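You operate a simulated robot arm through the tools that you are given. There is no shell and no other tool. Be economical: measure what you need, move in short steps, check, and stop when the job is done.

You run a simulated robot arm. Do the job below in one go: nothing can be reset, and whatever is moved stays where it is left.

Task
Let the water out of the sink, rinse the red-grip stirrer under the tap and stand it in its pot.
Fine: plug knob down before the tap runs; tap off at the end.

The check looks at the end state, three seconds after you hand in, the way a careful person would. Anything else that was tipped, shoved, dropped, spilled or broken makes it a failure.

Robot
A 7-joint arm with a two-finger parallel gripper, fixed in place. Base frame: the origin is at the foot of the arm, x ahead of it, y to its left, z up. Lengths are in mm, angles in degrees, forces in N, time in s.
Its first joint turns from -115.0 to 115.0 degrees. Payload 3.91 kg.
Tool frame: the origin (TCP) lies between the finger pads and is the grasp point; the fingertips stand 30 mm ahead of it; z points along the fingers, y is the line along which they close. The gripper opens to 110 mm. The fingers are 20 mm wide and 10 mm thick; the gripper's body (48 by 112 mm) begins 55 mm behind the TCP.
Orientation is that of the tool frame in the base frame, as a unit quaternion [x, y, z, w]. With the fingers straight down and closing along the base's y, the tool's x points along the base's -x, its y along +y and its z along -z.

Tools
- The arm moves only by the tool apply_moves. Its argument "targets" is a list that holds one entry, the list of rows, each a list of 7 numbers: the gripper command, from -1 (shut) to 1 (fully open), values between in proportion, then the shift along the tool's x, y, z in mm, then the turn, a rotation vector about the tool's x, y, z in degrees. In form: [[[gripper, x, y, z, rx, ry, rz], ...]]. A call has 1 to 20 rows; each row shifts and turns the commanded pose from where the row before left it, along the tool's axes as they then stand. Rows are played at 5 a second. More than 50 mm and 8.6 degrees between two rows, or a gripper value outside its range, and nothing of the call is played. A pose out of reach is approached as far as the arm can. The call stops where the force on the tool passes 40 N (or 10 N more than at its start, if that is more) or the arm is blocked; 0.2 s more then pass. The fingers move at their own pace (about 153 mm/s each) and stop on an object; they squeeze with about 25 N. The grip force told is the motor's: it shows also when the fingers shut on nothing. Time passes only in rows, and 0.2 s behind the last, so rows that do not move let the fingers close. The reply holds the time, the measured pose of the TCP, the force on the tool along the base axes, the opening and the grip force, in the units named above and with some noise.
- Cameras (640 x 400 px; columns grow to the right, rows downward): "scene" is fixed at [220.8, 650.6, 1479.9]; the picture's right is [-0.87, -0.49, 0.00], its down [-0.31, 0.55, -0.77] and it looks along [0.38, -0.67, -0.64] (base axes); focal length 214 px, centre (320, 200). "wrist" rides on the gripper at [72, 17, -103] in the tool frame; the picture's right is [-0.23, 0.97, 0.00], its down [-0.76, -0.18, -0.62] and it looks along [-0.61, -0.14, 0.78] (tool axes); focal length 222 px, centre (320, 200). There is no depth. A picture from a camera that has moved, and an enlarged one, comes with that camera's place and axes in the base frame and with its lens.
- capture(camera): a new picture of that camera. It takes no simulated time.
- slide_trunk(by): slides the trunk up (or, below 0, down) by that many mm; the arm rides with it, the base frame stays. It gives what a move gives, with no picture.
- enlarge(camera, box): a new picture of the part [left, top, right, bottom] of that camera's present view, enlarged. It takes no simulated time.
- finish_job(): hands the job in; it is judged then, once.

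Go step by step. Nothing tells you positions but the pictures and the camera data: compare them with the known pose of the tool, close in by small moves and look again before you grip or let go. The budget is 120 turns and 64 pictures, counting those below and the enlarged ones. Unless the task says otherwise, let go and move clear before handing in, and close with one line.

The tools are called as name(argument=value, ...) on one line, values as JSON. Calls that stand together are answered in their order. apply_moves: Moves the arm, as the interface text tells. Its arguments: {"type":"object","properties":{"targets":{"type":"array","items":{"type":"array","items":{"type":"array","items":{"type":"number"}}}}},"required":["targets"]} The other tools are called the same way: slide_trunk (by) slides the trunk up or down; capture (camera) takes a picture; enlarge (camera, box) takes an enlarged picture of a part of a camera's view; finish_job () hands the job in.

At the start:

```text
t: 0.0
position: [613.4, -259.3, 1374.5]
tool_rot: [-0.001, 1.0, 0.0, 0.001]
contact_force: [-0.1, 0.7, -0.5]
grip_width: 109.8
grip_force: 0.1
trunk travel left (down, up): [-875.0, 115.0]
```

scene: 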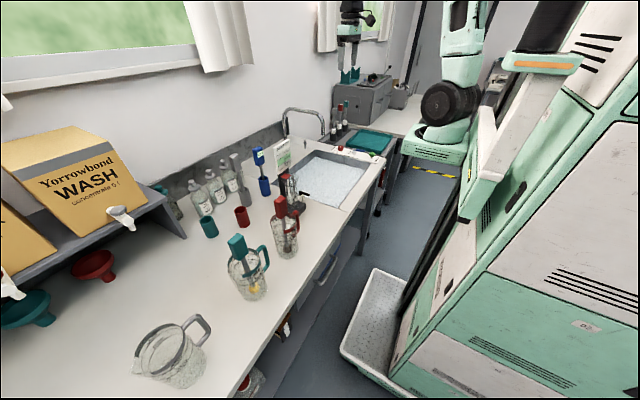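
wrist: 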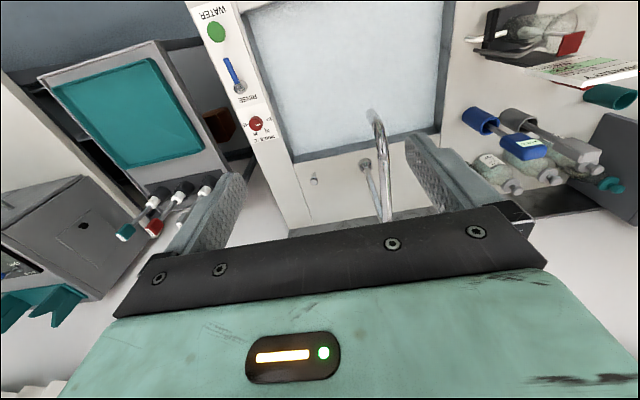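

I see the sink full of water, a control panel with a green and a red button, a faucet, and pots with stirrers beside the sink. I'll look closer before moving.

enlarge(camera="scene", box=[180, 90, 400, 230])

enlarge(camera="wrist", box=[180, 0, 340, 140])

enlarge(camera="wrist", box=[430, 0, 640, 220])

```text
2.86 times, centred on (290, 160) of scene
camera zoom: at [220.8, 650.6, 1479.9], right [-0.87, -0.49, 0.0], down [-0.31, 0.55, -0.77], along [0.38, -0.67, -0.64], focal length 613 px, centre (406, 314)
```

zoom: 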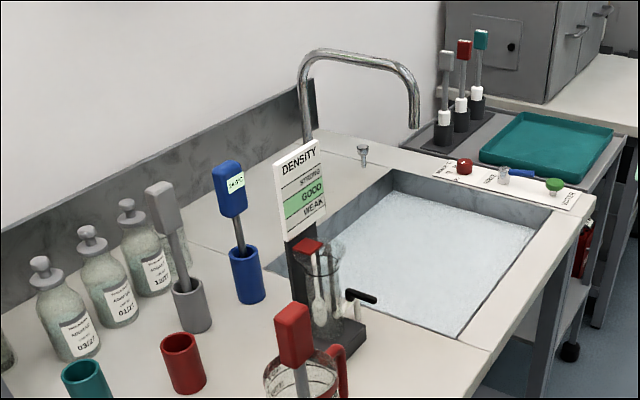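

```text
2.86 times, centred on (260, 70) of wrist
camera zoom: at [543.6, -242.5, 1476.6], right [0.23, 0.97, 0.0], down [0.76, -0.18, 0.62], along [0.61, -0.14, -0.78], focal length 635 px, centre (491, 571)
```

zoom: 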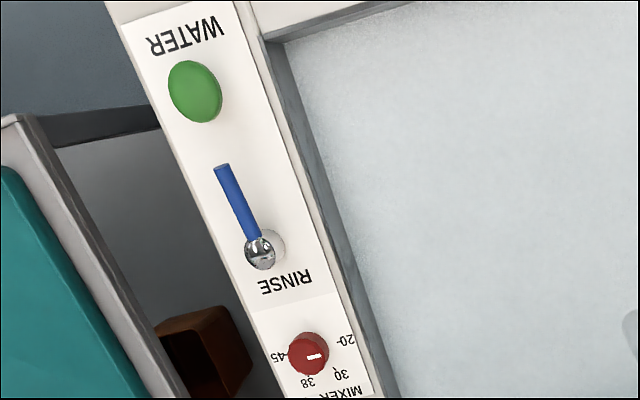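

```text
1.82 times, centred on (535, 110) of wrist
camera zoom: at [543.6, -242.5, 1476.6], right [0.23, 0.97, 0.0], down [0.76, -0.18, 0.62], along [0.61, -0.14, -0.78], focal length 404 px, centre (-71, 364)
```

zoom: 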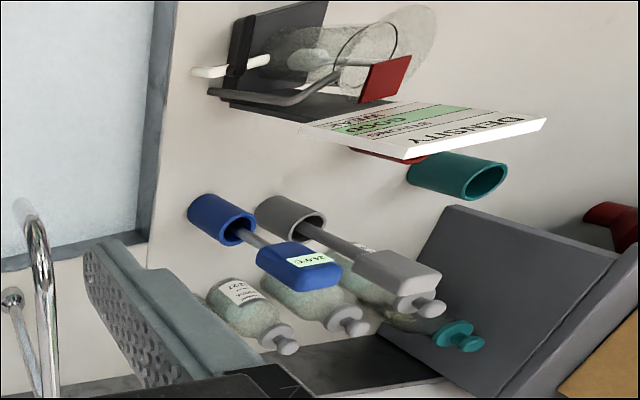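

The plug knob looks like the small metal knob beside the tap, and the red stirrer seems to stand in the red-handled jug. I'll look more closely at these.

enlarge(camera="scene", box=[220, 160, 330, 305])

enlarge(camera="scene", box=[270, 100, 400, 180])

```text
2.76 times, centred on (275, 232) of scene
camera zoom: at [220.8, 650.6, 1479.9], right [-0.87, -0.49, 0.0], down [-0.31, 0.55, -0.77], along [0.38, -0.67, -0.64], focal length 592 px, centre (444, 110)
```

zoom: 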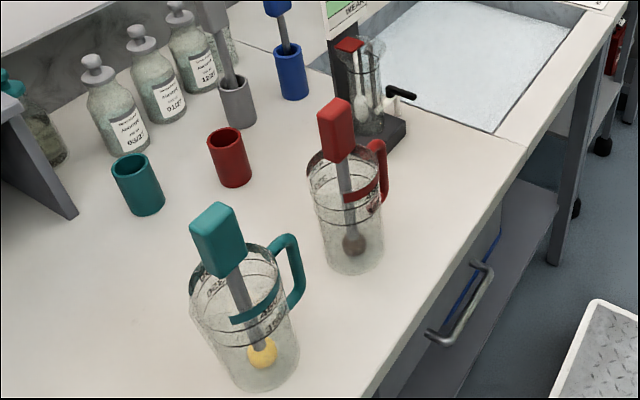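

```text
4.92 times, centred on (335, 140) of scene
camera zoom: at [220.8, 650.6, 1479.9], right [-0.87, -0.49, 0.0], down [-0.31, 0.55, -0.77], along [0.38, -0.67, -0.64], focal length 1056 px, centre (246, 495)
```

zoom: 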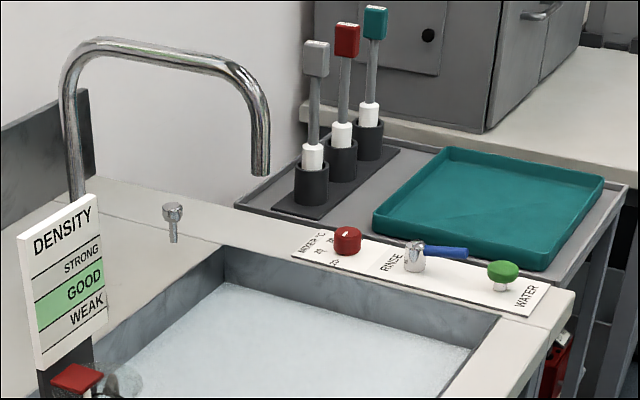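

The dirty red-grip stirrer is in the red-handled jug at about (533, 320). The empty red pot is near (750, 300), the plug knob near (908, -365) and the tap controls along y ≈ -455. I'll shut the fingers, move over to y ≈ -365, tilt forward and look at the knob.

apply_moves(targets=[[[-1, -20, -35, 0, 0, 0, 0], [-1, -20, -35, 0, 0, 0, 0], [-1, -20, -35, 0, 0, 0, 0], [-1, 0, 0, 0, 0, -8, 0], [-1, 0, 0, 0, 0, -8, 0], [-1, 0, 0, 0, 0, -8, 0], [-1, 0, 0, 0, 0, 0, 0]]])

slide_trunk(by=-200)

capture(camera="wrist")

capture(camera="scene")

```text
t: 1.6
position: [673.4, -365.2, 1373.2]
tool_rot: [0.0, 0.978, 0.0, 0.21]
contact_force: [0.4, -0.6, -0.8]
grip_width: 0.0
grip_force: 25.6
trunk travel left (down, up): [-875.0, 115.0]
```

```text
t: 3.8
position: [674.7, -364.6, 1173.1]
tool_rot: [0.0, 0.978, 0.0, 0.208]
contact_force: [-0.2, 0.4, 0.6]
grip_width: 0.2
grip_force: 25.2
trunk travel left (down, up): [-675.0, 315.0]
```

```text
56 pictures are left
camera wrist: at [568.2, -348.6, 1237.5], right [0.21, 0.97, 0.09], down [0.44, -0.18, 0.88], along [0.87, -0.14, -0.47], focal length 222 px, centre (320, 200)
```

wrist: 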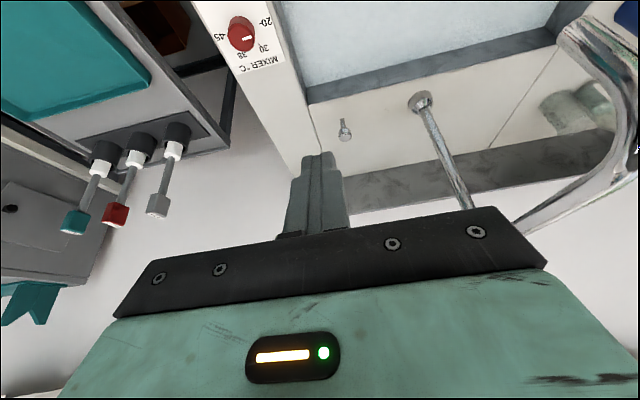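

```text
55 pictures are left
```

scene: 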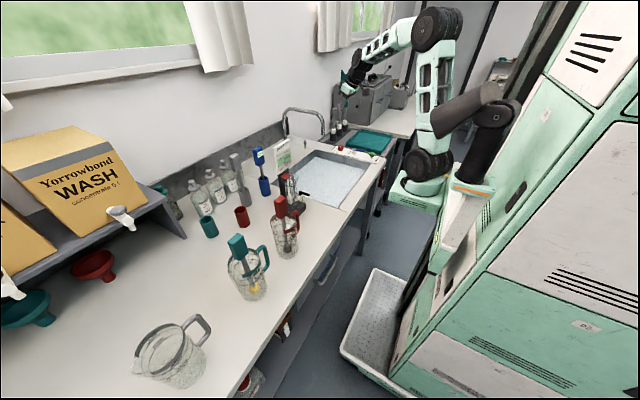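

From the wrist view, the knob's foot is at about (902, -342) and its top at z ≈ 925. The tap's foot is at (900, -185). Next I'll lower the trunk, tilt to 40° and hover over the knob.

slide_trunk(by=-120)

apply_moves(targets=[[[-1, 0, 0, 0, 0, -8, 0], [-1, 0, 0, 0, 0, -8, 0], [-1, -28, 6, 35, 0, 0, 0], [-1, -28, 6, 35, 0, 0, 0], [-1, -28, 6, 35, 0, 0, 0], [-1, -28, 5, 35, 0, 0, 0], [-1, 0, 0, 35, 0, 0, 0], [-1, 0, 0, 0, 0, 0, 0]]])

capture(camera="wrist")

enlarge(camera="scene", box=[270, 60, 430, 180])

```text
t: 5.3
position: [674.5, -364.9, 1052.5]
tool_rot: [0.0, 0.978, -0.001, 0.208]
contact_force: [-0.2, 0.0, -0.3]
grip_width: 0.0
grip_force: 25.0
trunk travel left (down, up): [-555.0, 435.0]
```

```text
t: 7.1
position: [872.0, -341.2, 989.8]
tool_rot: [-0.002, 0.94, 0.001, 0.342]
contact_force: [0.1, -0.5, 0.0]
grip_width: 0.2
grip_force: 24.7
trunk travel left (down, up): [-555.0, 435.0]
```

```text
54 pictures are left
camera wrist: at [752.3, -325.3, 1021.9], right [0.17, 0.97, 0.15], down [0.18, -0.18, 0.97], along [0.97, -0.14, -0.21], focal length 222 px, centre (320, 200)
```

wrist: 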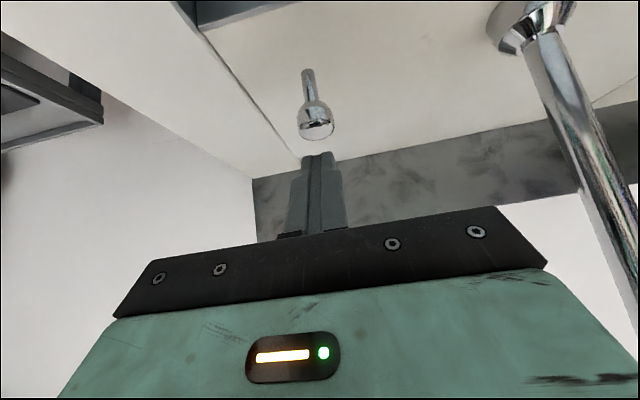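

```text
3.33 times, centred on (350, 120) of scene
camera zoom: at [220.8, 650.6, 1479.9], right [-0.87, -0.49, 0.0], down [-0.31, 0.55, -0.77], along [0.38, -0.67, -0.64], focal length 715 px, centre (220, 467)
```

zoom: 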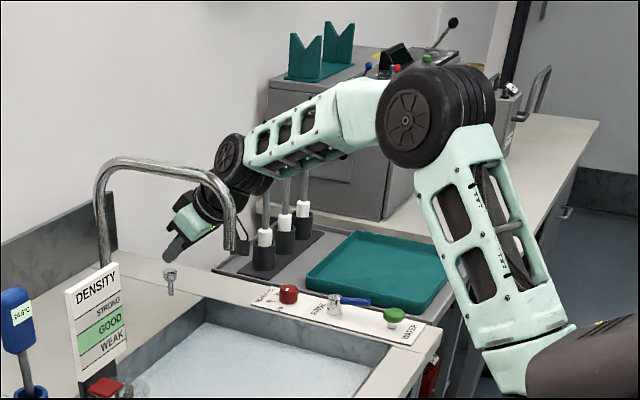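

The knob is at about (908, -342) with its top at z ≈ 932, and my fingertips are a bit short of it at z ≈ 960. I'll go forward 22 mm, then press down in small steps.

apply_moves(targets=[[[-1, -16.9, 0, 14.1, 0, 0, 0], [-1, 6.4, 0, 7.7, 0, 0, 0], [-1, 6.4, 0, 7.7, 0, 0, 0], [-1, 3.2, 0, 3.8, 0, 0, 0], [-1, 3.2, 0, 3.8, 0, 0, 0], [-1, 3.2, 0, 3.8, 0, 0, 0], [-1, 3.2, 0, 3.8, 0, 0, 0], [-1, 3.2, 0, 3.8, 0, 0, 0], [-1, 3.2, 0, 3.8, 0, 0, 0]]])

capture(camera="wrist")

```text
t: 9.1
position: [894.4, -342.0, 942.9]
tool_rot: [0.0, 0.939, 0.0, 0.344]
contact_force: [5.3, 0.2, 10.3]
grip_width: 0.0
grip_force: 24.8
trunk travel left (down, up): [-555.0, 435.0]
```

```text
52 pictures are left
camera wrist: at [775.1, -325.6, 974.7], right [0.17, 0.97, 0.15], down [0.18, -0.18, 0.97], along [0.97, -0.14, -0.2], focal length 222 px, centre (320, 200)
```

wrist: 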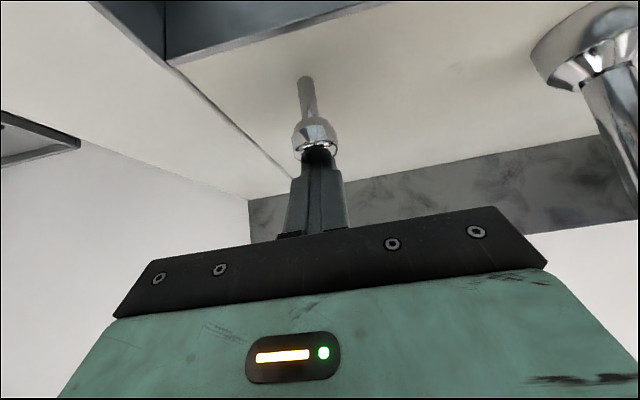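

The fingers are in contact with the knob with about 10 N upward. I'll keep pressing down.

apply_moves(targets=[[[-1, 2.6, 0, 3.1, 0, 0, 0], [-1, 2.6, 0, 3.1, 0, 0, 0], [-1, 2.6, 0, 3.1, 0, 0, 0], [-1, 2.6, 0, 3.1, 0, 0, 0], [-1, 2.6, 0, 3.1, 0, 0, 0]]])

capture(camera="wrist")

```text
t: 9.8
position: [898.9, -342.1, 939.0]
tool_rot: [0.0, 0.936, -0.003, 0.351]
contact_force: [6.5, 0.1, 7.4]
grip_width: 0.0
grip_force: 24.5
trunk travel left (down, up): [-555.0, 435.0]
stopped in row 3: the force on the tool passed its limit (the readings are from after the stop); the commanded pose is now the measured one
```

```text
51 pictures are left
camera wrist: at [777.9, -325.8, 969.0], right [0.17, 0.97, 0.14], down [0.16, -0.17, 0.97], along [0.97, -0.14, -0.19], focal length 222 px, centre (320, 200)
```

wrist: 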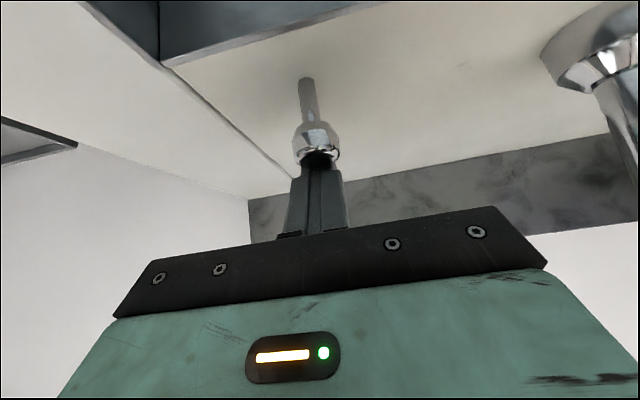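

The force shows the finger's underside pushing on the knob's near rim, so I'm about 8 mm too far forward. I'll lift, go back and press again.

apply_moves(targets=[[[-1, -12.9, 0, -15.3, 0, 0, 0], [-1, 6.6, 0, -5.6, 0, 1, 0], [-1, 6.4, 0, 7.7, 0, 0, 0], [-1, 3.2, 0, 3.8, 0, 0, 0], [-1, 2.6, 0, 3.1, 0, 0, 0], [-1, 2.6, 0, 3.1, 0, 0, 0], [-1, 2.6, 0, 3.1, 0, 0, 0]]])

enlarge(camera="wrist", box=[240, 40, 400, 180])

```text
t: 11.1
position: [891.2, -342.8, 945.7]
tool_rot: [0.0, 0.936, -0.005, 0.351]
contact_force: [5.6, -0.8, 6.9]
grip_width: 0.1
grip_force: 24.5
trunk travel left (down, up): [-555.0, 435.0]
stopped in row 6: the force on the tool passed its limit (the readings are from after the stop); the commanded pose is now the measured one
```

```text
2.86 times, centred on (320, 110) of wrist
camera zoom: at [772.1, -326.5, 975.6], right [0.18, 0.97, 0.14], down [0.16, -0.17, 0.97], along [0.97, -0.15, -0.19], focal length 635 px, centre (320, 457)
```

zoom: 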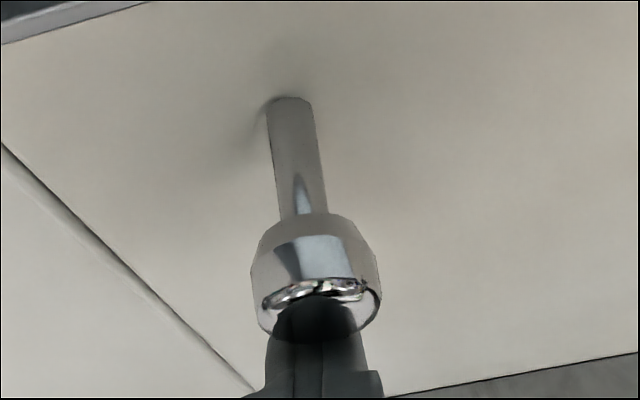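

The push is not vertical enough, because the slanted finger pushes the knob sideways. I'll lift, reduce the tilt to about 20° and press again while watching the force.

apply_moves(targets=[[[-1, -23, 0, -26.4, 0, 0, 0], [-1, 0, 0, 0, 0, 7, 0], [-1, 0, 0, 0, 0, 7, 0], [-1, 0, 0, 0, 0, 7, 0], [-1, -7.5, 0, 2.7, 0, 0, 0], [-1, 0, 0, 0, 0, 0, 0]]])

enlarge(camera="wrist", box=[240, 40, 400, 180])

```text
t: 12.5
position: [898.5, -343.4, 979.3]
tool_rot: [0.001, 0.985, -0.006, 0.171]
contact_force: [0.7, 0.4, 0.5]
grip_width: 0.0
grip_force: 24.6
trunk travel left (down, up): [-555.0, 435.0]
```

```text
2.86 times, centred on (320, 110) of wrist
camera zoom: at [798.9, -326.1, 1051.2], right [0.22, 0.97, 0.07], down [0.51, -0.17, 0.85], along [0.83, -0.15, -0.53], focal length 635 px, centre (320, 457)
```

zoom: 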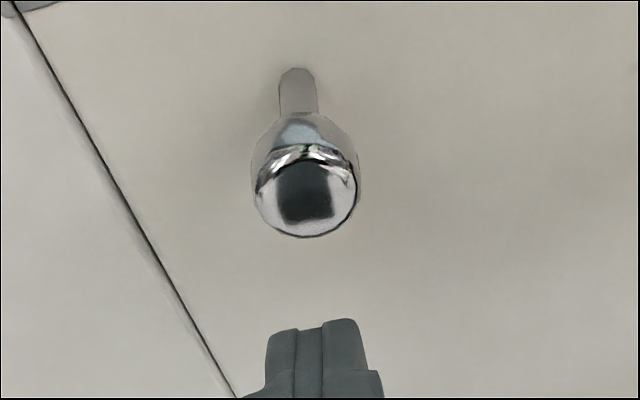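

Triangulating over three views, I find the sink deck is higher than I assumed. The deck is at z ≈ 922 and the knob at (857, -338) with its top at z ≈ 970, so I was past it. I'll lift, straighten the tool and come back above it.

apply_moves(targets=[[[-1, -15.4, 0, -42.3, 0, 0, 0], [-1, 0, 0, 0, 0, 7, 0], [-1, 0, 0, 0, 0, 7, 0], [-1, 22, 2.5, -2.3, 0, 0, 0], [-1, 22, 2.5, -2.3, 0, 0, 0], [-1, 0, 0, 0, 0, 0, 0]]])

capture(camera="wrist")

```text
t: 13.9
position: [841.6, -332.2, 1017.1]
tool_rot: [0.0, 0.999, -0.004, 0.05]
contact_force: [-0.1, -0.7, 0.3]
grip_width: 0.0
grip_force: 24.7
out of reach, approached as far as the arm can: row 3
trunk travel left (down, up): [-555.0, 435.0]
```

```text
48 pictures are left
camera wrist: at [761.4, -314.6, 1112.0], right [0.23, 0.97, 0.01], down [0.69, -0.17, 0.7], along [0.68, -0.15, -0.72], focal length 222 px, centre (320, 200)
```

wrist: 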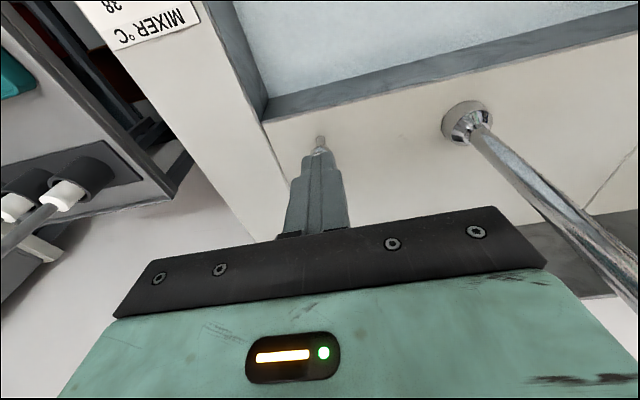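

The rod foot now reads (861, -336), which agrees. I'll go 12 mm forward and press down.

apply_moves(targets=[[[-1, -12, -5, 1.2, 0, 0, 0], [-1, 0.4, 0, 4, 0, 0, 0], [-1, 0.4, 0, 4, 0, 0, 0], [-1, 0.4, 0, 4, 0, 0, 0], [-1, 0.4, 0, 4, 0, 0, 0], [-1, 0.4, 0, 4, 0, 0, 0], [-1, 0.4, 0, 4, 0, 0, 0], [-1, 0, 0, 0, 0, 0, 0]]])

enlarge(camera="wrist", box=[240, 40, 400, 180])

```text
t: 15.7
position: [852.9, -337.9, 994.2]
tool_rot: [0.001, 0.999, -0.005, 0.05]
contact_force: [0.8, 0.0, 0.3]
grip_width: 0.0
grip_force: 25.3
trunk travel left (down, up): [-555.0, 435.0]
```

```text
2.86 times, centred on (320, 110) of wrist
camera zoom: at [773.0, -320.3, 1090.0], right [0.23, 0.97, 0.01], down [0.69, -0.17, 0.7], along [0.68, -0.15, -0.72], focal length 635 px, centre (320, 457)
```

zoom: 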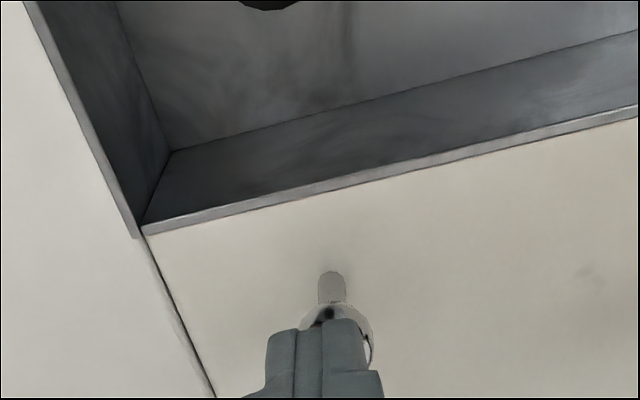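

The sink has emptied, so the plug is open. I'll press a bit further to make sure the knob is fully down.

apply_moves(targets=[[[-1, 0.3, 0, 3, 0, 0, 0], [-1, 0.3, 0, 3, 0, 0, 0], [-1, 0.3, 0, 3, 0, 0, 0], [-1, 0.3, 0, 3, 0, 0, 0], [-1, 0, 0, 0, 0, 0, 0]]])

capture(camera="wrist")

```text
t: 16.9
position: [851.8, -339.4, 980.9]
tool_rot: [0.0, 0.999, -0.004, 0.049]
contact_force: [-0.7, 0.4, -0.5]
grip_width: 0.0
grip_force: 24.9
trunk travel left (down, up): [-555.0, 435.0]
```

```text
46 pictures are left
camera wrist: at [772.3, -321.4, 1077.4], right [0.23, 0.97, 0.01], down [0.69, -0.17, 0.7], along [0.68, -0.15, -0.72], focal length 222 px, centre (320, 200)
```

wrist: 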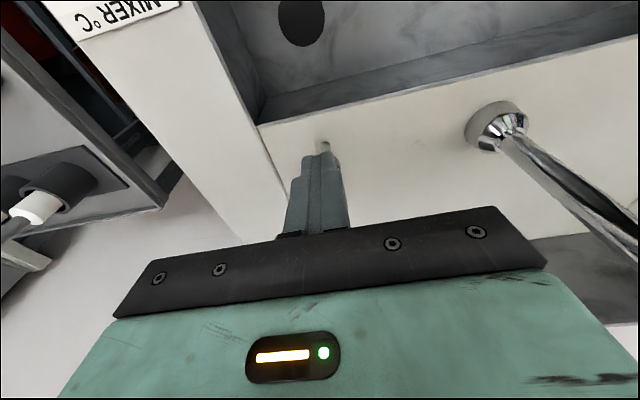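

The sink is drained, with a black drain hole visible. I'll lift off the knob and check that it stays down.

apply_moves(targets=[[[-1, -4, 0, -40, 0, 0, 0], [-1, 30, 0, -40, 0, 0, 0], [-1, 40, 0, -10, 0, 0, 0], [-1, 0, 0, 0, 0, 0, 0]]])

capture(camera="wrist")

```text
t: 17.9
position: [778.0, -338.5, 1065.5]
tool_rot: [0.002, 0.999, -0.005, 0.051]
contact_force: [0.3, -0.4, -0.5]
grip_width: 0.0
grip_force: 24.4
trunk travel left (down, up): [-555.0, 435.0]
```

```text
45 pictures are left
camera wrist: at [698.0, -320.3, 1161.6], right [0.23, 0.97, 0.01], down [0.69, -0.17, 0.7], along [0.68, -0.15, -0.72], focal length 222 px, centre (320, 200)
```

wrist: 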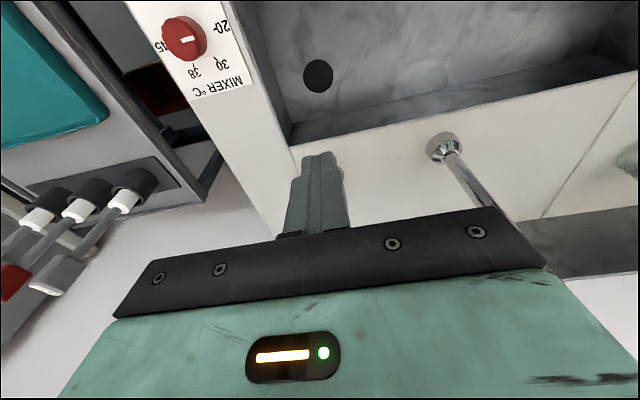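

The drain is open. Next I'll inspect the knob and the tap controls in the scene view.

apply_moves(targets=[[[-1, 40, 0, -40, 0, 0, 0], [-1, 40, 0, -40, 0, 0, 0], [-1, 40, 0, -40, 0, 0, 0], [-1, 40, 0, -30, 0, 6, 0], [-1, 40, 0, -30, 0, 0, 0], [-1, 20, 0, 0, 0, 0, 0], [-1, 0, 0, 0, 0, 0, 0]]])

capture(camera="wrist")

enlarge(camera="scene", box=[270, 90, 400, 180])

```text
refused: row 1 steps farther than a row can; nothing moved
```

```text
44 pictures are left
camera wrist: at [698.0, -320.3, 1161.6], right [0.23, 0.97, 0.01], down [0.69, -0.17, 0.7], along [0.68, -0.15, -0.72], focal length 222 px, centre (320, 200)
```

wrist: 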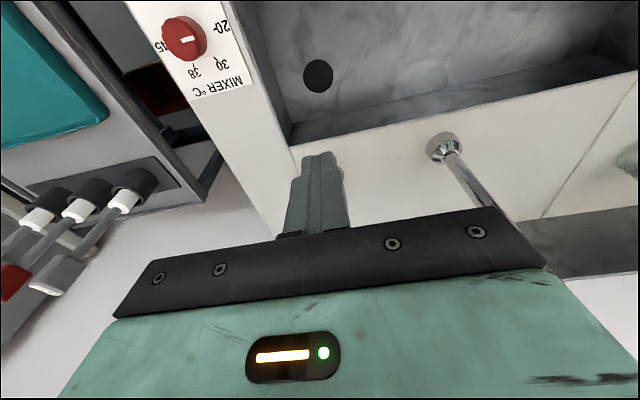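

```text
4.44 times, centred on (335, 135) of scene
camera zoom: at [220.8, 650.6, 1479.9], right [-0.87, -0.49, 0.0], down [-0.31, 0.55, -0.77], along [0.38, -0.67, -0.64], focal length 953 px, centre (253, 489)
```

zoom: 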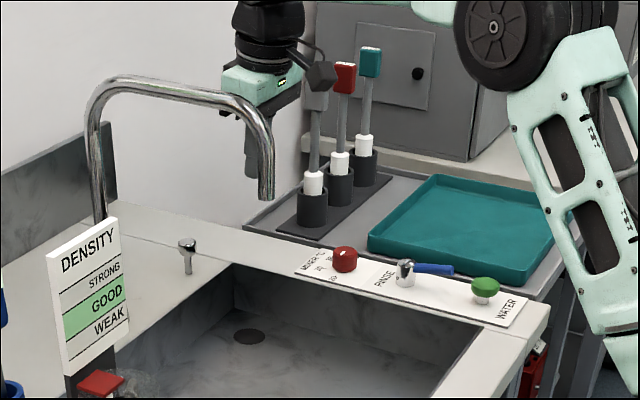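

The knob seems lower than before, but I need a sharper look at it and at the controls.

enlarge(camera="scene", box=[285, 125, 325, 150])

enlarge(camera="scene", box=[325, 135, 389, 175])

```text
16.00 times, centred on (305, 138) of scene
camera zoom: at [220.8, 650.6, 1479.9], right [-0.87, -0.49, 0.0], down [-0.31, 0.55, -0.77], along [0.38, -0.67, -0.64], focal length 3432 px, centre (560, 1200)
```

zoom: 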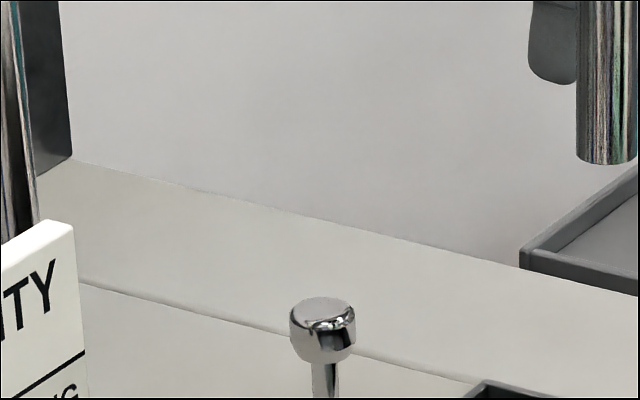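

```text
10.00 times, centred on (357, 155) of scene
camera zoom: at [220.8, 650.6, 1479.9], right [-0.87, -0.49, 0.0], down [-0.31, 0.55, -0.77], along [0.38, -0.67, -0.64], focal length 2145 px, centre (-50, 650)
```

zoom: 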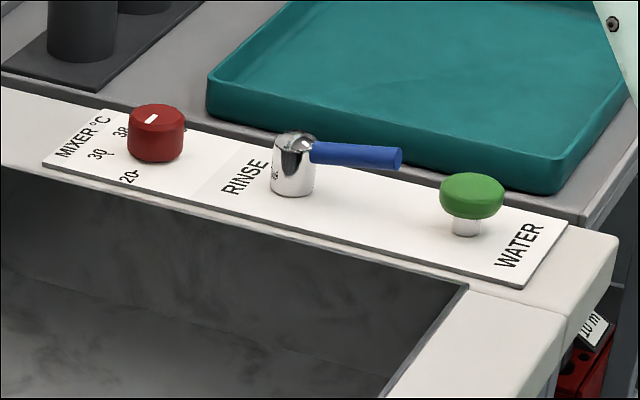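

The knob has gone down about 25 mm. Next I'll look at the RINSE lever and the WATER button from closer up.

apply_moves(targets=[[[-1, 0, 0, 0, 0, 5.8, 0], [-1, 38, -12.5, -5, 0, 0, 0], [-1, 38, -12.5, -5, 0, 0, 0], [-1, 38, -12.5, -5, 0, 0, 0], [-1, 38, -12.5, -5, 0, 0, 0], [-1, 38, -12.5, -5, 0, 0, 0], [-1, 38, -12.5, -5, 0, 0, 0], [-1, 38, -12.5, -5, 0, 0, 0], [-1, 32, -12.5, -5, 0, 0, 0], [-1, 0, 0, 0, 0, 0, 0]]])

capture(camera="wrist")

```text
t: 20.1
position: [478.9, -435.5, 1107.6]
tool_rot: [0.002, 1.0, -0.004, 0.0]
contact_force: [0.4, 0.7, 0.2]
grip_width: 0.0
grip_force: 25.1
trunk travel left (down, up): [-555.0, 435.0]
```

```text
40 pictures are left
camera wrist: at [408.0, -418.0, 1210.9], right [0.23, 0.97, -0.01], down [0.76, -0.17, 0.62], along [0.61, -0.15, -0.78], focal length 222 px, centre (320, 200)
```

wrist: 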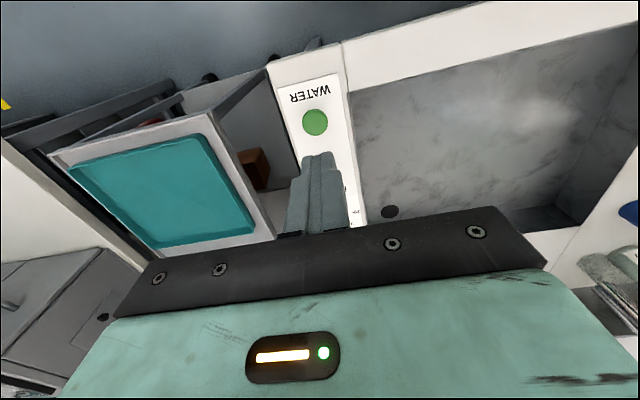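

The green WATER button is near (511, -451, 905). I'll move sideways over the sink to see the lever unobstructed.

apply_moves(targets=[[[-1, 0, 40, 25, 0, 0, 0], [-1, 0, 40, 25, 0, 0, 0], [-1, 0, 40, 25, 0, 0, 0], [-1, 0, 0, 25, 0, 0, 0], [-1, 0, 0, 0, 0, 0, 0]]])

capture(camera="wrist")

```text
t: 21.3
position: [480.5, -317.6, 1005.3]
tool_rot: [0.002, 1.0, -0.005, 0.0]
contact_force: [-0.3, 0.2, -0.1]
grip_width: 0.0
grip_force: 25.2
trunk travel left (down, up): [-555.0, 435.0]
```

```text
39 pictures are left
camera wrist: at [409.7, -298.8, 1108.2], right [0.23, 0.97, -0.01], down [0.76, -0.17, 0.62], along [0.61, -0.15, -0.78], focal length 222 px, centre (320, 200)
```

wrist: 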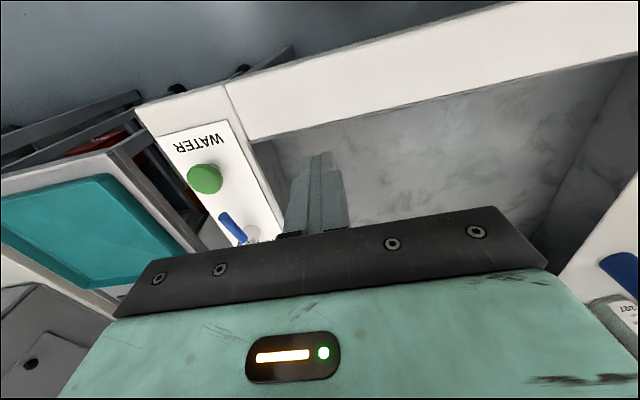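

The lever runs from the post at x ≈ 605 to its tip at (558, -452), at z ≈ 915. I'll straddle it with slightly open fingers and check before gripping.

apply_moves(targets=[[[-0.2, -22, -33.5, 0, 0, 0, 0], [-0.2, -22, -33.5, 0, 0, 0, 0], [-0.2, -22, -33.5, 0, 0, 0, 0], [-0.2, -22, -33.5, 0, 0, 0, 0], [-0.2, 0, 0, 25, 0, 0, 0], [-0.2, 0, 0, 0, 0, 0, 0]]])

capture(camera="wrist")

enlarge(camera="scene", box=[310, 110, 406, 170])

```text
t: 22.7
position: [569.3, -452.4, 979.8]
tool_rot: [0.002, 1.0, -0.004, 0.001]
contact_force: [-0.2, 0.2, -0.9]
grip_width: 44.0
grip_force: 0.1
trunk travel left (down, up): [-555.0, 435.0]
```

```text
38 pictures are left
camera wrist: at [498.5, -433.9, 1082.7], right [0.23, 0.97, -0.01], down [0.76, -0.17, 0.62], along [0.61, -0.15, -0.78], focal length 222 px, centre (320, 200)
```

wrist: 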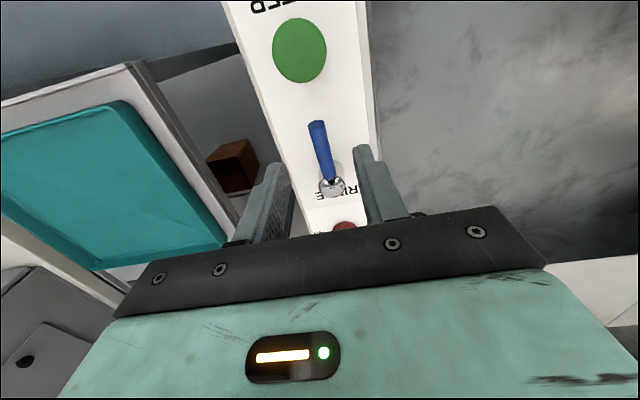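

```text
6.67 times, centred on (358, 140) of scene
camera zoom: at [220.8, 650.6, 1479.9], right [-0.87, -0.49, 0.0], down [-0.31, 0.55, -0.77], along [0.38, -0.67, -0.64], focal length 1430 px, centre (67, 600)
```

zoom: 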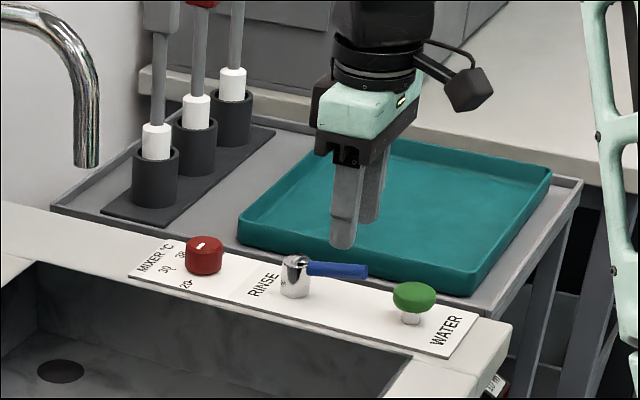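

The lever is centred between the fingers. I'll go down and grip it softly.

apply_moves(targets=[[[-0.2, 0, 0, 27, 0, 0, 0], [-0.2, 0, 0, 25, 0, 0, 0], [-1, 0, 0, 0, 0, 0, 0], [-1, 0, 0, 0, 0, 0, 0], [-1, 0, 0, 0, 0, 0, 0]]])

```text
t: 23.9
position: [569.4, -450.9, 927.5]
tool_rot: [0.002, 1.0, -0.004, 0.0]
contact_force: [0.6, -0.3, -3.2]
grip_width: 12.5
grip_force: 44.9
trunk travel left (down, up): [-555.0, 435.0]
```

The lever is gripped at 12.5 mm. I'll test which way it gives, starting with a small lift.

apply_moves(targets=[[[-1, 0, 0, -3, 0, 0, 0], [-1, 0, 0, -3, 0, 0, 0], [-1, 0, 0, 0, 0, 0, 0]]])

enlarge(camera="scene", box=[270, 90, 400, 180])

```text
t: 24.7
position: [567.6, -452.0, 932.5]
tool_rot: [0.001, 1.0, -0.003, -0.002]
contact_force: [3.1, 0.2, -37.3]
grip_width: 12.8
grip_force: 44.9
trunk travel left (down, up): [-555.0, 435.0]
```

```text
4.44 times, centred on (335, 135) of scene
camera zoom: at [220.8, 650.6, 1479.9], right [-0.87, -0.49, 0.0], down [-0.31, 0.55, -0.77], along [0.38, -0.67, -0.64], focal length 953 px, centre (253, 489)
```

zoom: 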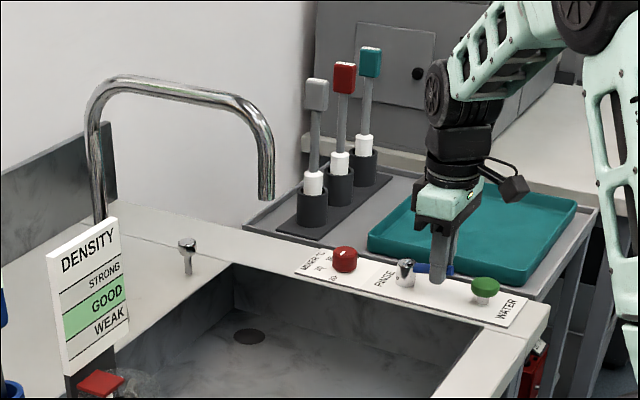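

The lever doesn't lift. I'll return to the start height and try a small sideways move toward the sink.

apply_moves(targets=[[[-1, 0, 0, 5, 0, 0, 0], [-1, 0, 3, 0, 0, 0, 0], [-1, 0, 3, 0, 0, 0, 0], [-1, 0, 0, 0, 0, 0, 0]]])

```text
t: 25.7
position: [568.4, -449.2, 932.4]
tool_rot: [0.004, 1.0, -0.009, 0.003]
contact_force: [7.4, -23.2, 15.3]
grip_width: 12.9
grip_force: 45.2
trunk travel left (down, up): [-555.0, 435.0]
```

It resists that way (-23 N). I'll try the other direction, away from the sink.

apply_moves(targets=[[[-1, 0, -6, -3, 0, 0, 0], [-1, 0, -3, 0, 0, 0, 0], [-1, 0, -3, 0, 0, 0, 0], [-1, 0, 0, 0, 0, 0, 0]]])

```text
t: 26.7
position: [568.3, -452.2, 932.5]
tool_rot: [-0.001, 1.0, 0.0, -0.004]
contact_force: [2.9, 39.6, 2.9]
grip_width: 12.8
grip_force: 44.6
trunk travel left (down, up): [-555.0, 435.0]
```

Both directions resist while the wrist is held stiff. I'll turn with the lever around its post, toward the sink, so the grip doesn't fight it.

apply_moves(targets=[[[-1, 0, 6, 0, 0, 0, 0], [-1, 0, 3, 0, 0, 0, 4], [-1, 0, 3, 0, 0, 0, 4], [-1, 0, 0, 0, 0, 0, 0]]])

```text
t: 27.7
position: [568.7, -446.9, 931.6]
tool_rot: [0.071, 0.997, -0.004, 0.001]
contact_force: [9.0, 18.0, -13.6]
grip_width: 12.7
grip_force: 45.5
trunk travel left (down, up): [-555.0, 435.0]
```

It moved 5 mm without resistance, so the lever turns toward the sink. I'll continue.

apply_moves(targets=[[[-1, 0, 4, 0, 0, 0, 4], [-1, 0, 3, 0, 0, 0, 4], [-1, 0, 3, 0, 0, 0, 4], [-1, 0, 0, 0, 0, 0, 0]]])

enlarge(camera="scene", box=[270, 90, 400, 180])

```text
t: 28.7
position: [572.0, -437.1, 932.6]
tool_rot: [0.175, 0.985, -0.004, 0.0]
contact_force: [9.1, 14.7, -16.6]
grip_width: 12.9
grip_force: 45.3
trunk travel left (down, up): [-555.0, 435.0]
```

```text
4.44 times, centred on (335, 135) of scene
camera zoom: at [220.8, 650.6, 1479.9], right [-0.87, -0.49, 0.0], down [-0.31, 0.55, -0.77], along [0.38, -0.67, -0.64], focal length 953 px, centre (253, 489)
```

zoom: 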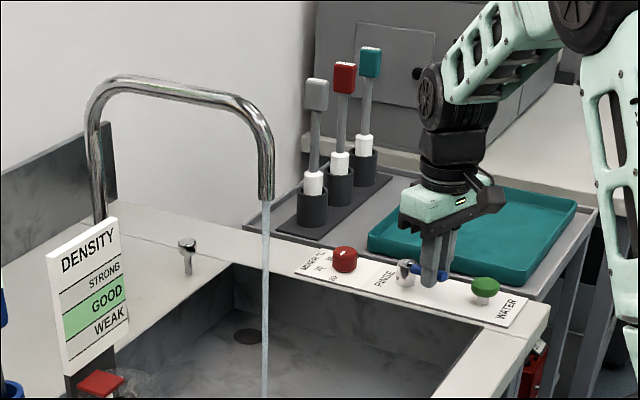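

Water is running from the spout. I'll open it a bit further, then let go and rise.

apply_moves(targets=[[[-1, 0, 6, 0, 0, 0, 8], [-1, 0, 6, 0, 0, 0, 8], [-1, 0, 6, 0, 0, 0, 8], [-1, 0, 0, 0, 0, 0, 0], [-0.3, 0, 0, 0, 0, 0, 0], [-0.3, 0, 0, 0, 0, 0, 0], [-0.3, 0, 0, -40, 0, 0, 0], [-0.3, 0, 0, -40, 0, 0, 0], [-0.3, 0, 0, -40, 0, 0, 0]]])

capture(camera="scene")

capture(camera="wrist")

```text
t: 30.7
position: [580.3, -419.6, 1054.2]
tool_rot: [0.376, 0.927, -0.004, 0.001]
contact_force: [-0.1, 0.2, -0.1]
grip_width: 38.3
grip_force: 0.1
trunk travel left (down, up): [-555.0, 435.0]
```

```text
34 pictures are left
```

scene: 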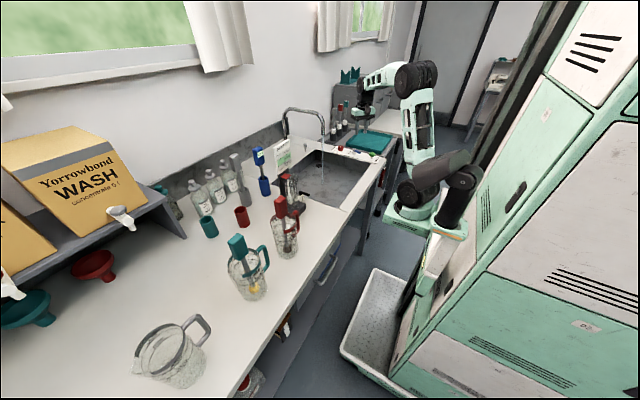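

```text
33 pictures are left
camera wrist: at [541.8, -356.0, 1156.5], right [0.84, 0.54, -0.01], down [0.42, -0.65, 0.63], along [0.34, -0.53, -0.78], focal length 222 px, centre (320, 200)
```

wrist: 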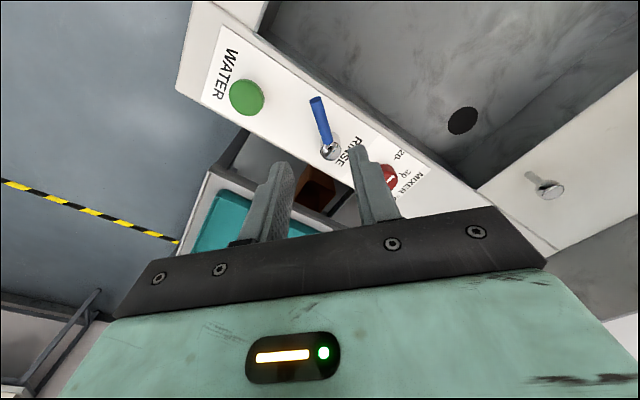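

The tap runs and the lever is at about 45°. I'll raise the trunk, straighten the wrist and swing over toward the red jug.

slide_trunk(by=270)

apply_moves(targets=[[[-0.3, 0, 0, 0, 0, 0, -7.4], [-0.3, 0, 0, 0, 0, 0, -7.4], [-0.3, 0, 0, 0, 0, 0, -7.4], [-0.3, 0, 0, 0, 0, 0, -7.4], [-0.3, 0, 0, 0, 0, 0, -7.4], [-0.3, 0, 0, 0, 0, 0, -7.2], [-0.3, 10, 48, 0, 0, 0, 0], [-0.3, 10, 48, 0, 0, 0, 0], [-0.3, 10, 48, 0, 0, 0, 0], [-0.3, 10, 48, 0, 0, 0, 0], [-0.3, 10, 48, 0, 0, 0, 0], [-0.3, 10, 48, 0, 0, 0, 0], [-0.3, 10, 48, 0, 0, 0, 0], [-0.3, 10, 48, 0, 0, 0, 0], [-0.3, 10, 48, 0, 0, 0, 0], [-0.3, 10, 48, 0, 0, 0, 0], [-0.3, 10, 48, 0, 0, 0, 0], [-0.3, 0, 48, 0, 0, 0, 0], [-0.3, 0, 48, 0, 0, 0, 0], [-0.3, 0, 0, 0, 0, 0, 0]]])

capture(camera="wrist")

```text
t: 33.5
position: [579.8, -419.2, 1323.0]
tool_rot: [0.376, 0.927, -0.005, 0.001]
contact_force: [-0.4, 0.0, 0.6]
grip_width: 38.3
grip_force: 0.2
trunk travel left (down, up): [-825.0, 165.0]
```

```text
t: 37.7
position: [469.0, 206.8, 1316.8]
tool_rot: [0.0, 1.0, -0.005, 0.0]
contact_force: [0.4, -1.0, -0.1]
grip_width: 38.2
grip_force: 0.1
trunk travel left (down, up): [-825.0, 165.0]
```

```text
32 pictures are left
camera wrist: at [398.9, 223.8, 1420.7], right [0.23, 0.97, -0.01], down [0.76, -0.17, 0.62], along [0.61, -0.15, -0.78], focal length 222 px, centre (320, 200)
```

wrist: 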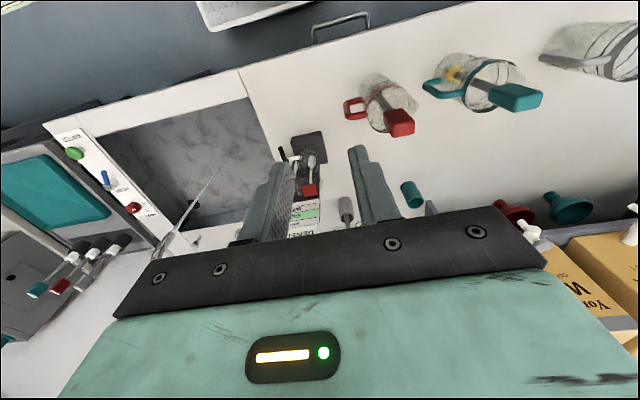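

I see the red jug and stirrer at the upper right. I'll enlarge it.

enlarge(camera="wrist", box=[330, 60, 458, 140])

```text
5.00 times, centred on (394, 100) of wrist
camera zoom: at [398.9, 223.8, 1420.7], right [0.23, 0.97, -0.01], down [0.76, -0.17, 0.62], along [0.61, -0.15, -0.78], focal length 1111 px, centre (-50, 700)
```

zoom: 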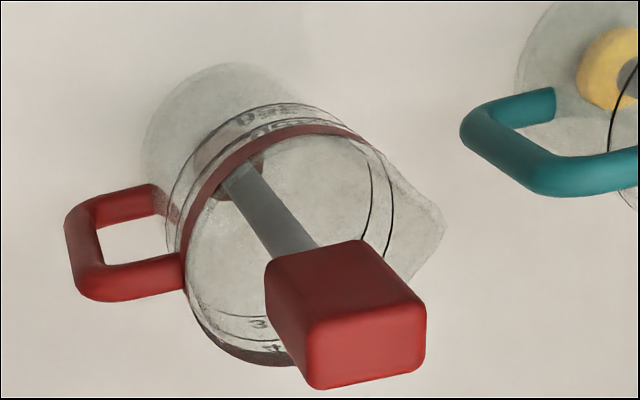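

The grip's top is at (540, 308, 1113) and it measures about 31 mm along y. The stirrer is nearly vertical in the jug. I'll move above it with the fingers open 60 mm and check.

apply_moves(targets=[[[0.2, -24, 34, 0, 0, 0, 0], [0.2, -24, 34, 0, 0, 0, 0], [0.2, -23, 33, 0, 0, 0, 0], [0.2, 0, 0, 0, 0, 0, 0]]])

slide_trunk(by=-140)

capture(camera="wrist")

enlarge(camera="scene", box=[200, 120, 360, 220])

```text
t: 38.7
position: [539.7, 306.9, 1317.4]
tool_rot: [0.0, 1.0, -0.005, 0.0]
contact_force: [0.0, -0.1, 0.1]
grip_width: 66.0
grip_force: 0.2
trunk travel left (down, up): [-825.0, 165.0]
```

```text
t: 40.4
position: [539.8, 306.8, 1175.9]
tool_rot: [0.0, 1.0, -0.005, 0.0]
contact_force: [0.9, -0.6, -0.1]
grip_width: 65.8
grip_force: 0.1
trunk travel left (down, up): [-685.0, 305.0]
```

```text
30 pictures are left
camera wrist: at [469.5, 325.0, 1280.6], right [0.23, 0.97, -0.01], down [0.76, -0.17, 0.62], along [0.61, -0.15, -0.78], focal length 222 px, centre (320, 200)
```

wrist: 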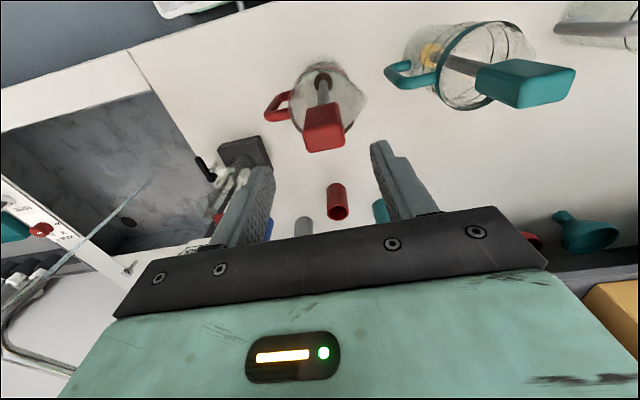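

```text
4.00 times, centred on (280, 170) of scene
camera zoom: at [220.8, 650.6, 1479.9], right [-0.87, -0.49, 0.0], down [-0.31, 0.55, -0.77], along [0.38, -0.67, -0.64], focal length 858 px, centre (480, 320)
```

zoom: 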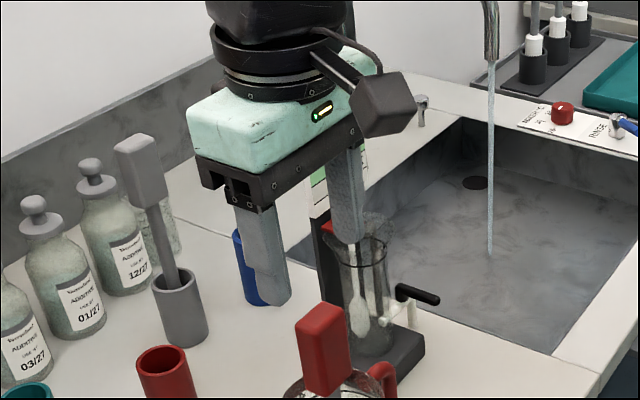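

The grip is centred between the fingers to within a few mm. I'll go down over it to TCP z ≈ 1090 and look before closing.

apply_moves(targets=[[[0.2, -3, 3, 30, 0, 0, 0], [0.2, 0, 0, 30, 0, 0, 0], [0.2, 0, 0, 26, 0, 0, 0], [0.2, 0, 0, 0, 0, 0, 0]]])

capture(camera="wrist")

enlarge(camera="scene", box=[220, 160, 348, 260])

```text
t: 41.4
position: [543.1, 309.0, 1090.8]
tool_rot: [0.0, 1.0, -0.005, 0.0]
contact_force: [-0.4, 0.2, 0.3]
grip_width: 66.0
grip_force: 0.1
trunk travel left (down, up): [-685.0, 305.0]
```

```text
28 pictures are left
camera wrist: at [472.4, 326.5, 1194.8], right [0.23, 0.97, -0.01], down [0.76, -0.17, 0.62], along [0.61, -0.15, -0.78], focal length 222 px, centre (320, 200)
```

wrist: 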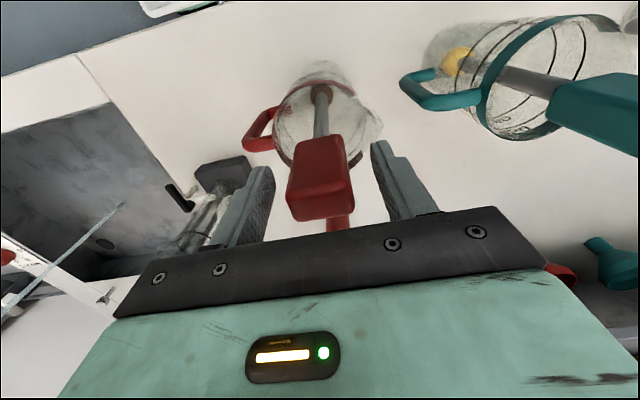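

```text
4.00 times, centred on (284, 210) of scene
camera zoom: at [220.8, 650.6, 1479.9], right [-0.87, -0.49, 0.0], down [-0.31, 0.55, -0.77], along [0.38, -0.67, -0.64], focal length 858 px, centre (464, 160)
```

zoom: 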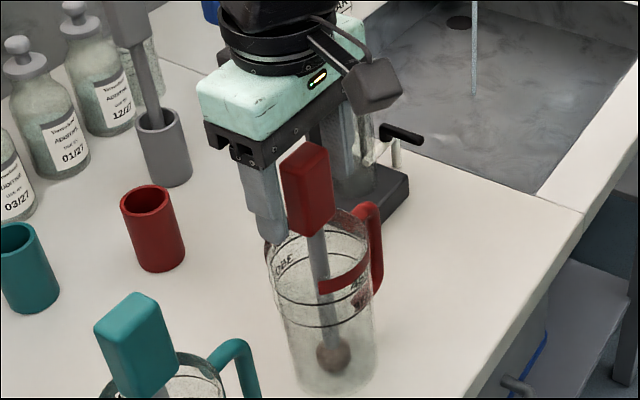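

The fingers straddle the grip, centred to within about 3 mm. I'll close.

apply_moves(targets=[[[-1, 0, 0, 0, 0, 0, 0], [-1, 0, 0, 0, 0, 0, 0], [-1, 0, 0, 0, 0, 0, 0], [-1, 0, 0, -5, 0, 0, 0], [-1, 0, 0, -5, 0, 0, 0]]])

```text
t: 42.6
position: [542.2, 309.5, 1102.8]
tool_rot: [0.0, 1.0, -0.004, 0.0]
contact_force: [0.3, 0.3, -0.9]
grip_width: 33.4
grip_force: 25.1
trunk travel left (down, up): [-685.0, 305.0]
```

The grip is held at 33 mm. I'll lift straight up with the trunk and check.

slide_trunk(by=215)

capture(camera="scene")

capture(camera="wrist")

```text
t: 44.9
position: [544.2, 308.9, 1317.0]
tool_rot: [0.0, 1.0, -0.005, 0.0]
contact_force: [0.1, 0.5, -1.1]
grip_width: 33.4
grip_force: 24.6
trunk travel left (down, up): [-900.0, 90.0]
```

```text
26 pictures are left
```

scene: 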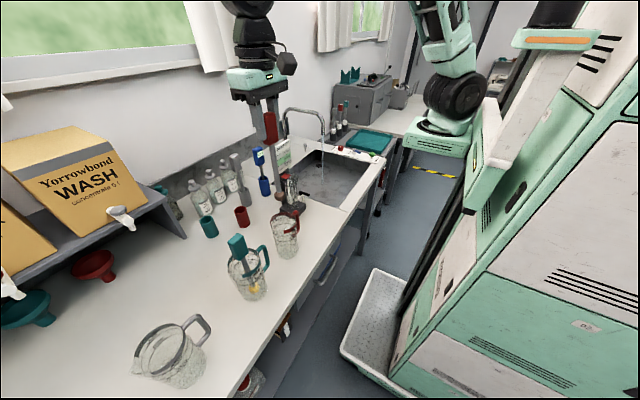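

```text
25 pictures are left
camera wrist: at [472.8, 327.2, 1420.3], right [0.23, 0.97, -0.01], down [0.76, -0.17, 0.62], along [0.61, -0.15, -0.78], focal length 222 px, centre (320, 200)
```

wrist: 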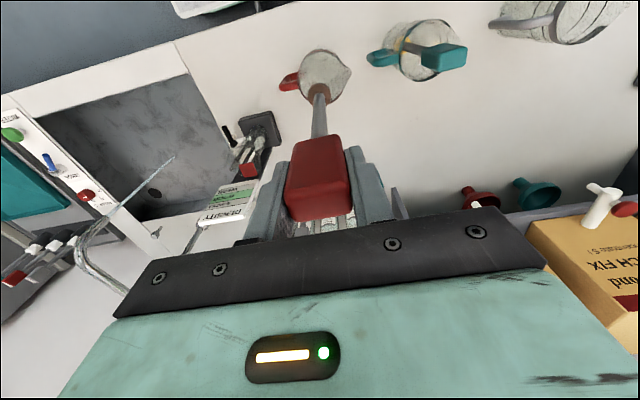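

The stirrer is free of the jug, and the jug is untouched. The water stream falls at (694, -212) from the outlet at z ≈ 1065. I'll carry the stirrer to y ≈ -60, tilt it 45° forward and lower it, before sliding it into the stream from the side.

apply_moves(targets=[[[-1, -3, -46, 0, 0, 0, 0], [-1, -3, -46, 0, 0, 0, 0], [-1, -3, -46, 0, 0, 0, 0], [-1, -3, -46, 0, 0, 0, 0], [-1, -3, -46, 0, 0, 0, 0], [-1, -3, -46, 0, 0, 0, 0], [-1, 0, -46, 0, 0, 0, 0], [-1, 0, -46, 0, 0, 0, 0], [-1, 0, 0, 0, 0, -7.5, 0], [-1, 0, 0, 0, 0, -7.5, 0], [-1, 0, 0, 0, 0, -7.5, 0], [-1, 0, 0, 0, 0, -7.5, 0], [-1, 0, 0, 0, 0, -7.5, 0], [-1, 0, 0, 0, 0, -7.5, 0], [-1, 0, 0, 0, 0, 0, 0]]])

capture(camera="scene")

```text
t: 48.0
position: [586.5, -49.3, 1339.2]
tool_rot: [-0.002, 0.925, -0.004, 0.38]
contact_force: [-0.4, 0.8, -1.0]
grip_width: 33.3
grip_force: 24.8
out of reach, approached as far as the arm can: row 13, 14
trunk travel left (down, up): [-900.0, 90.0]
```

```text
24 pictures are left
```

scene: 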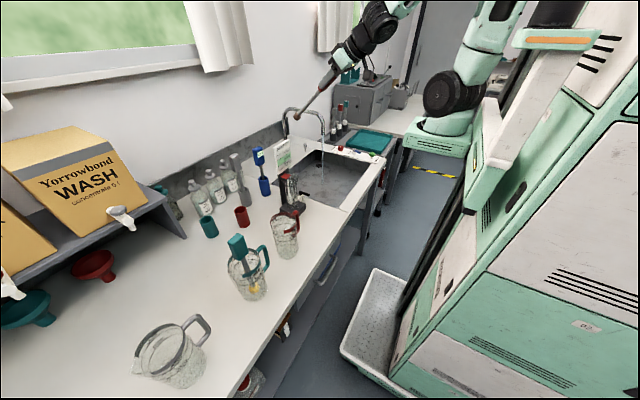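

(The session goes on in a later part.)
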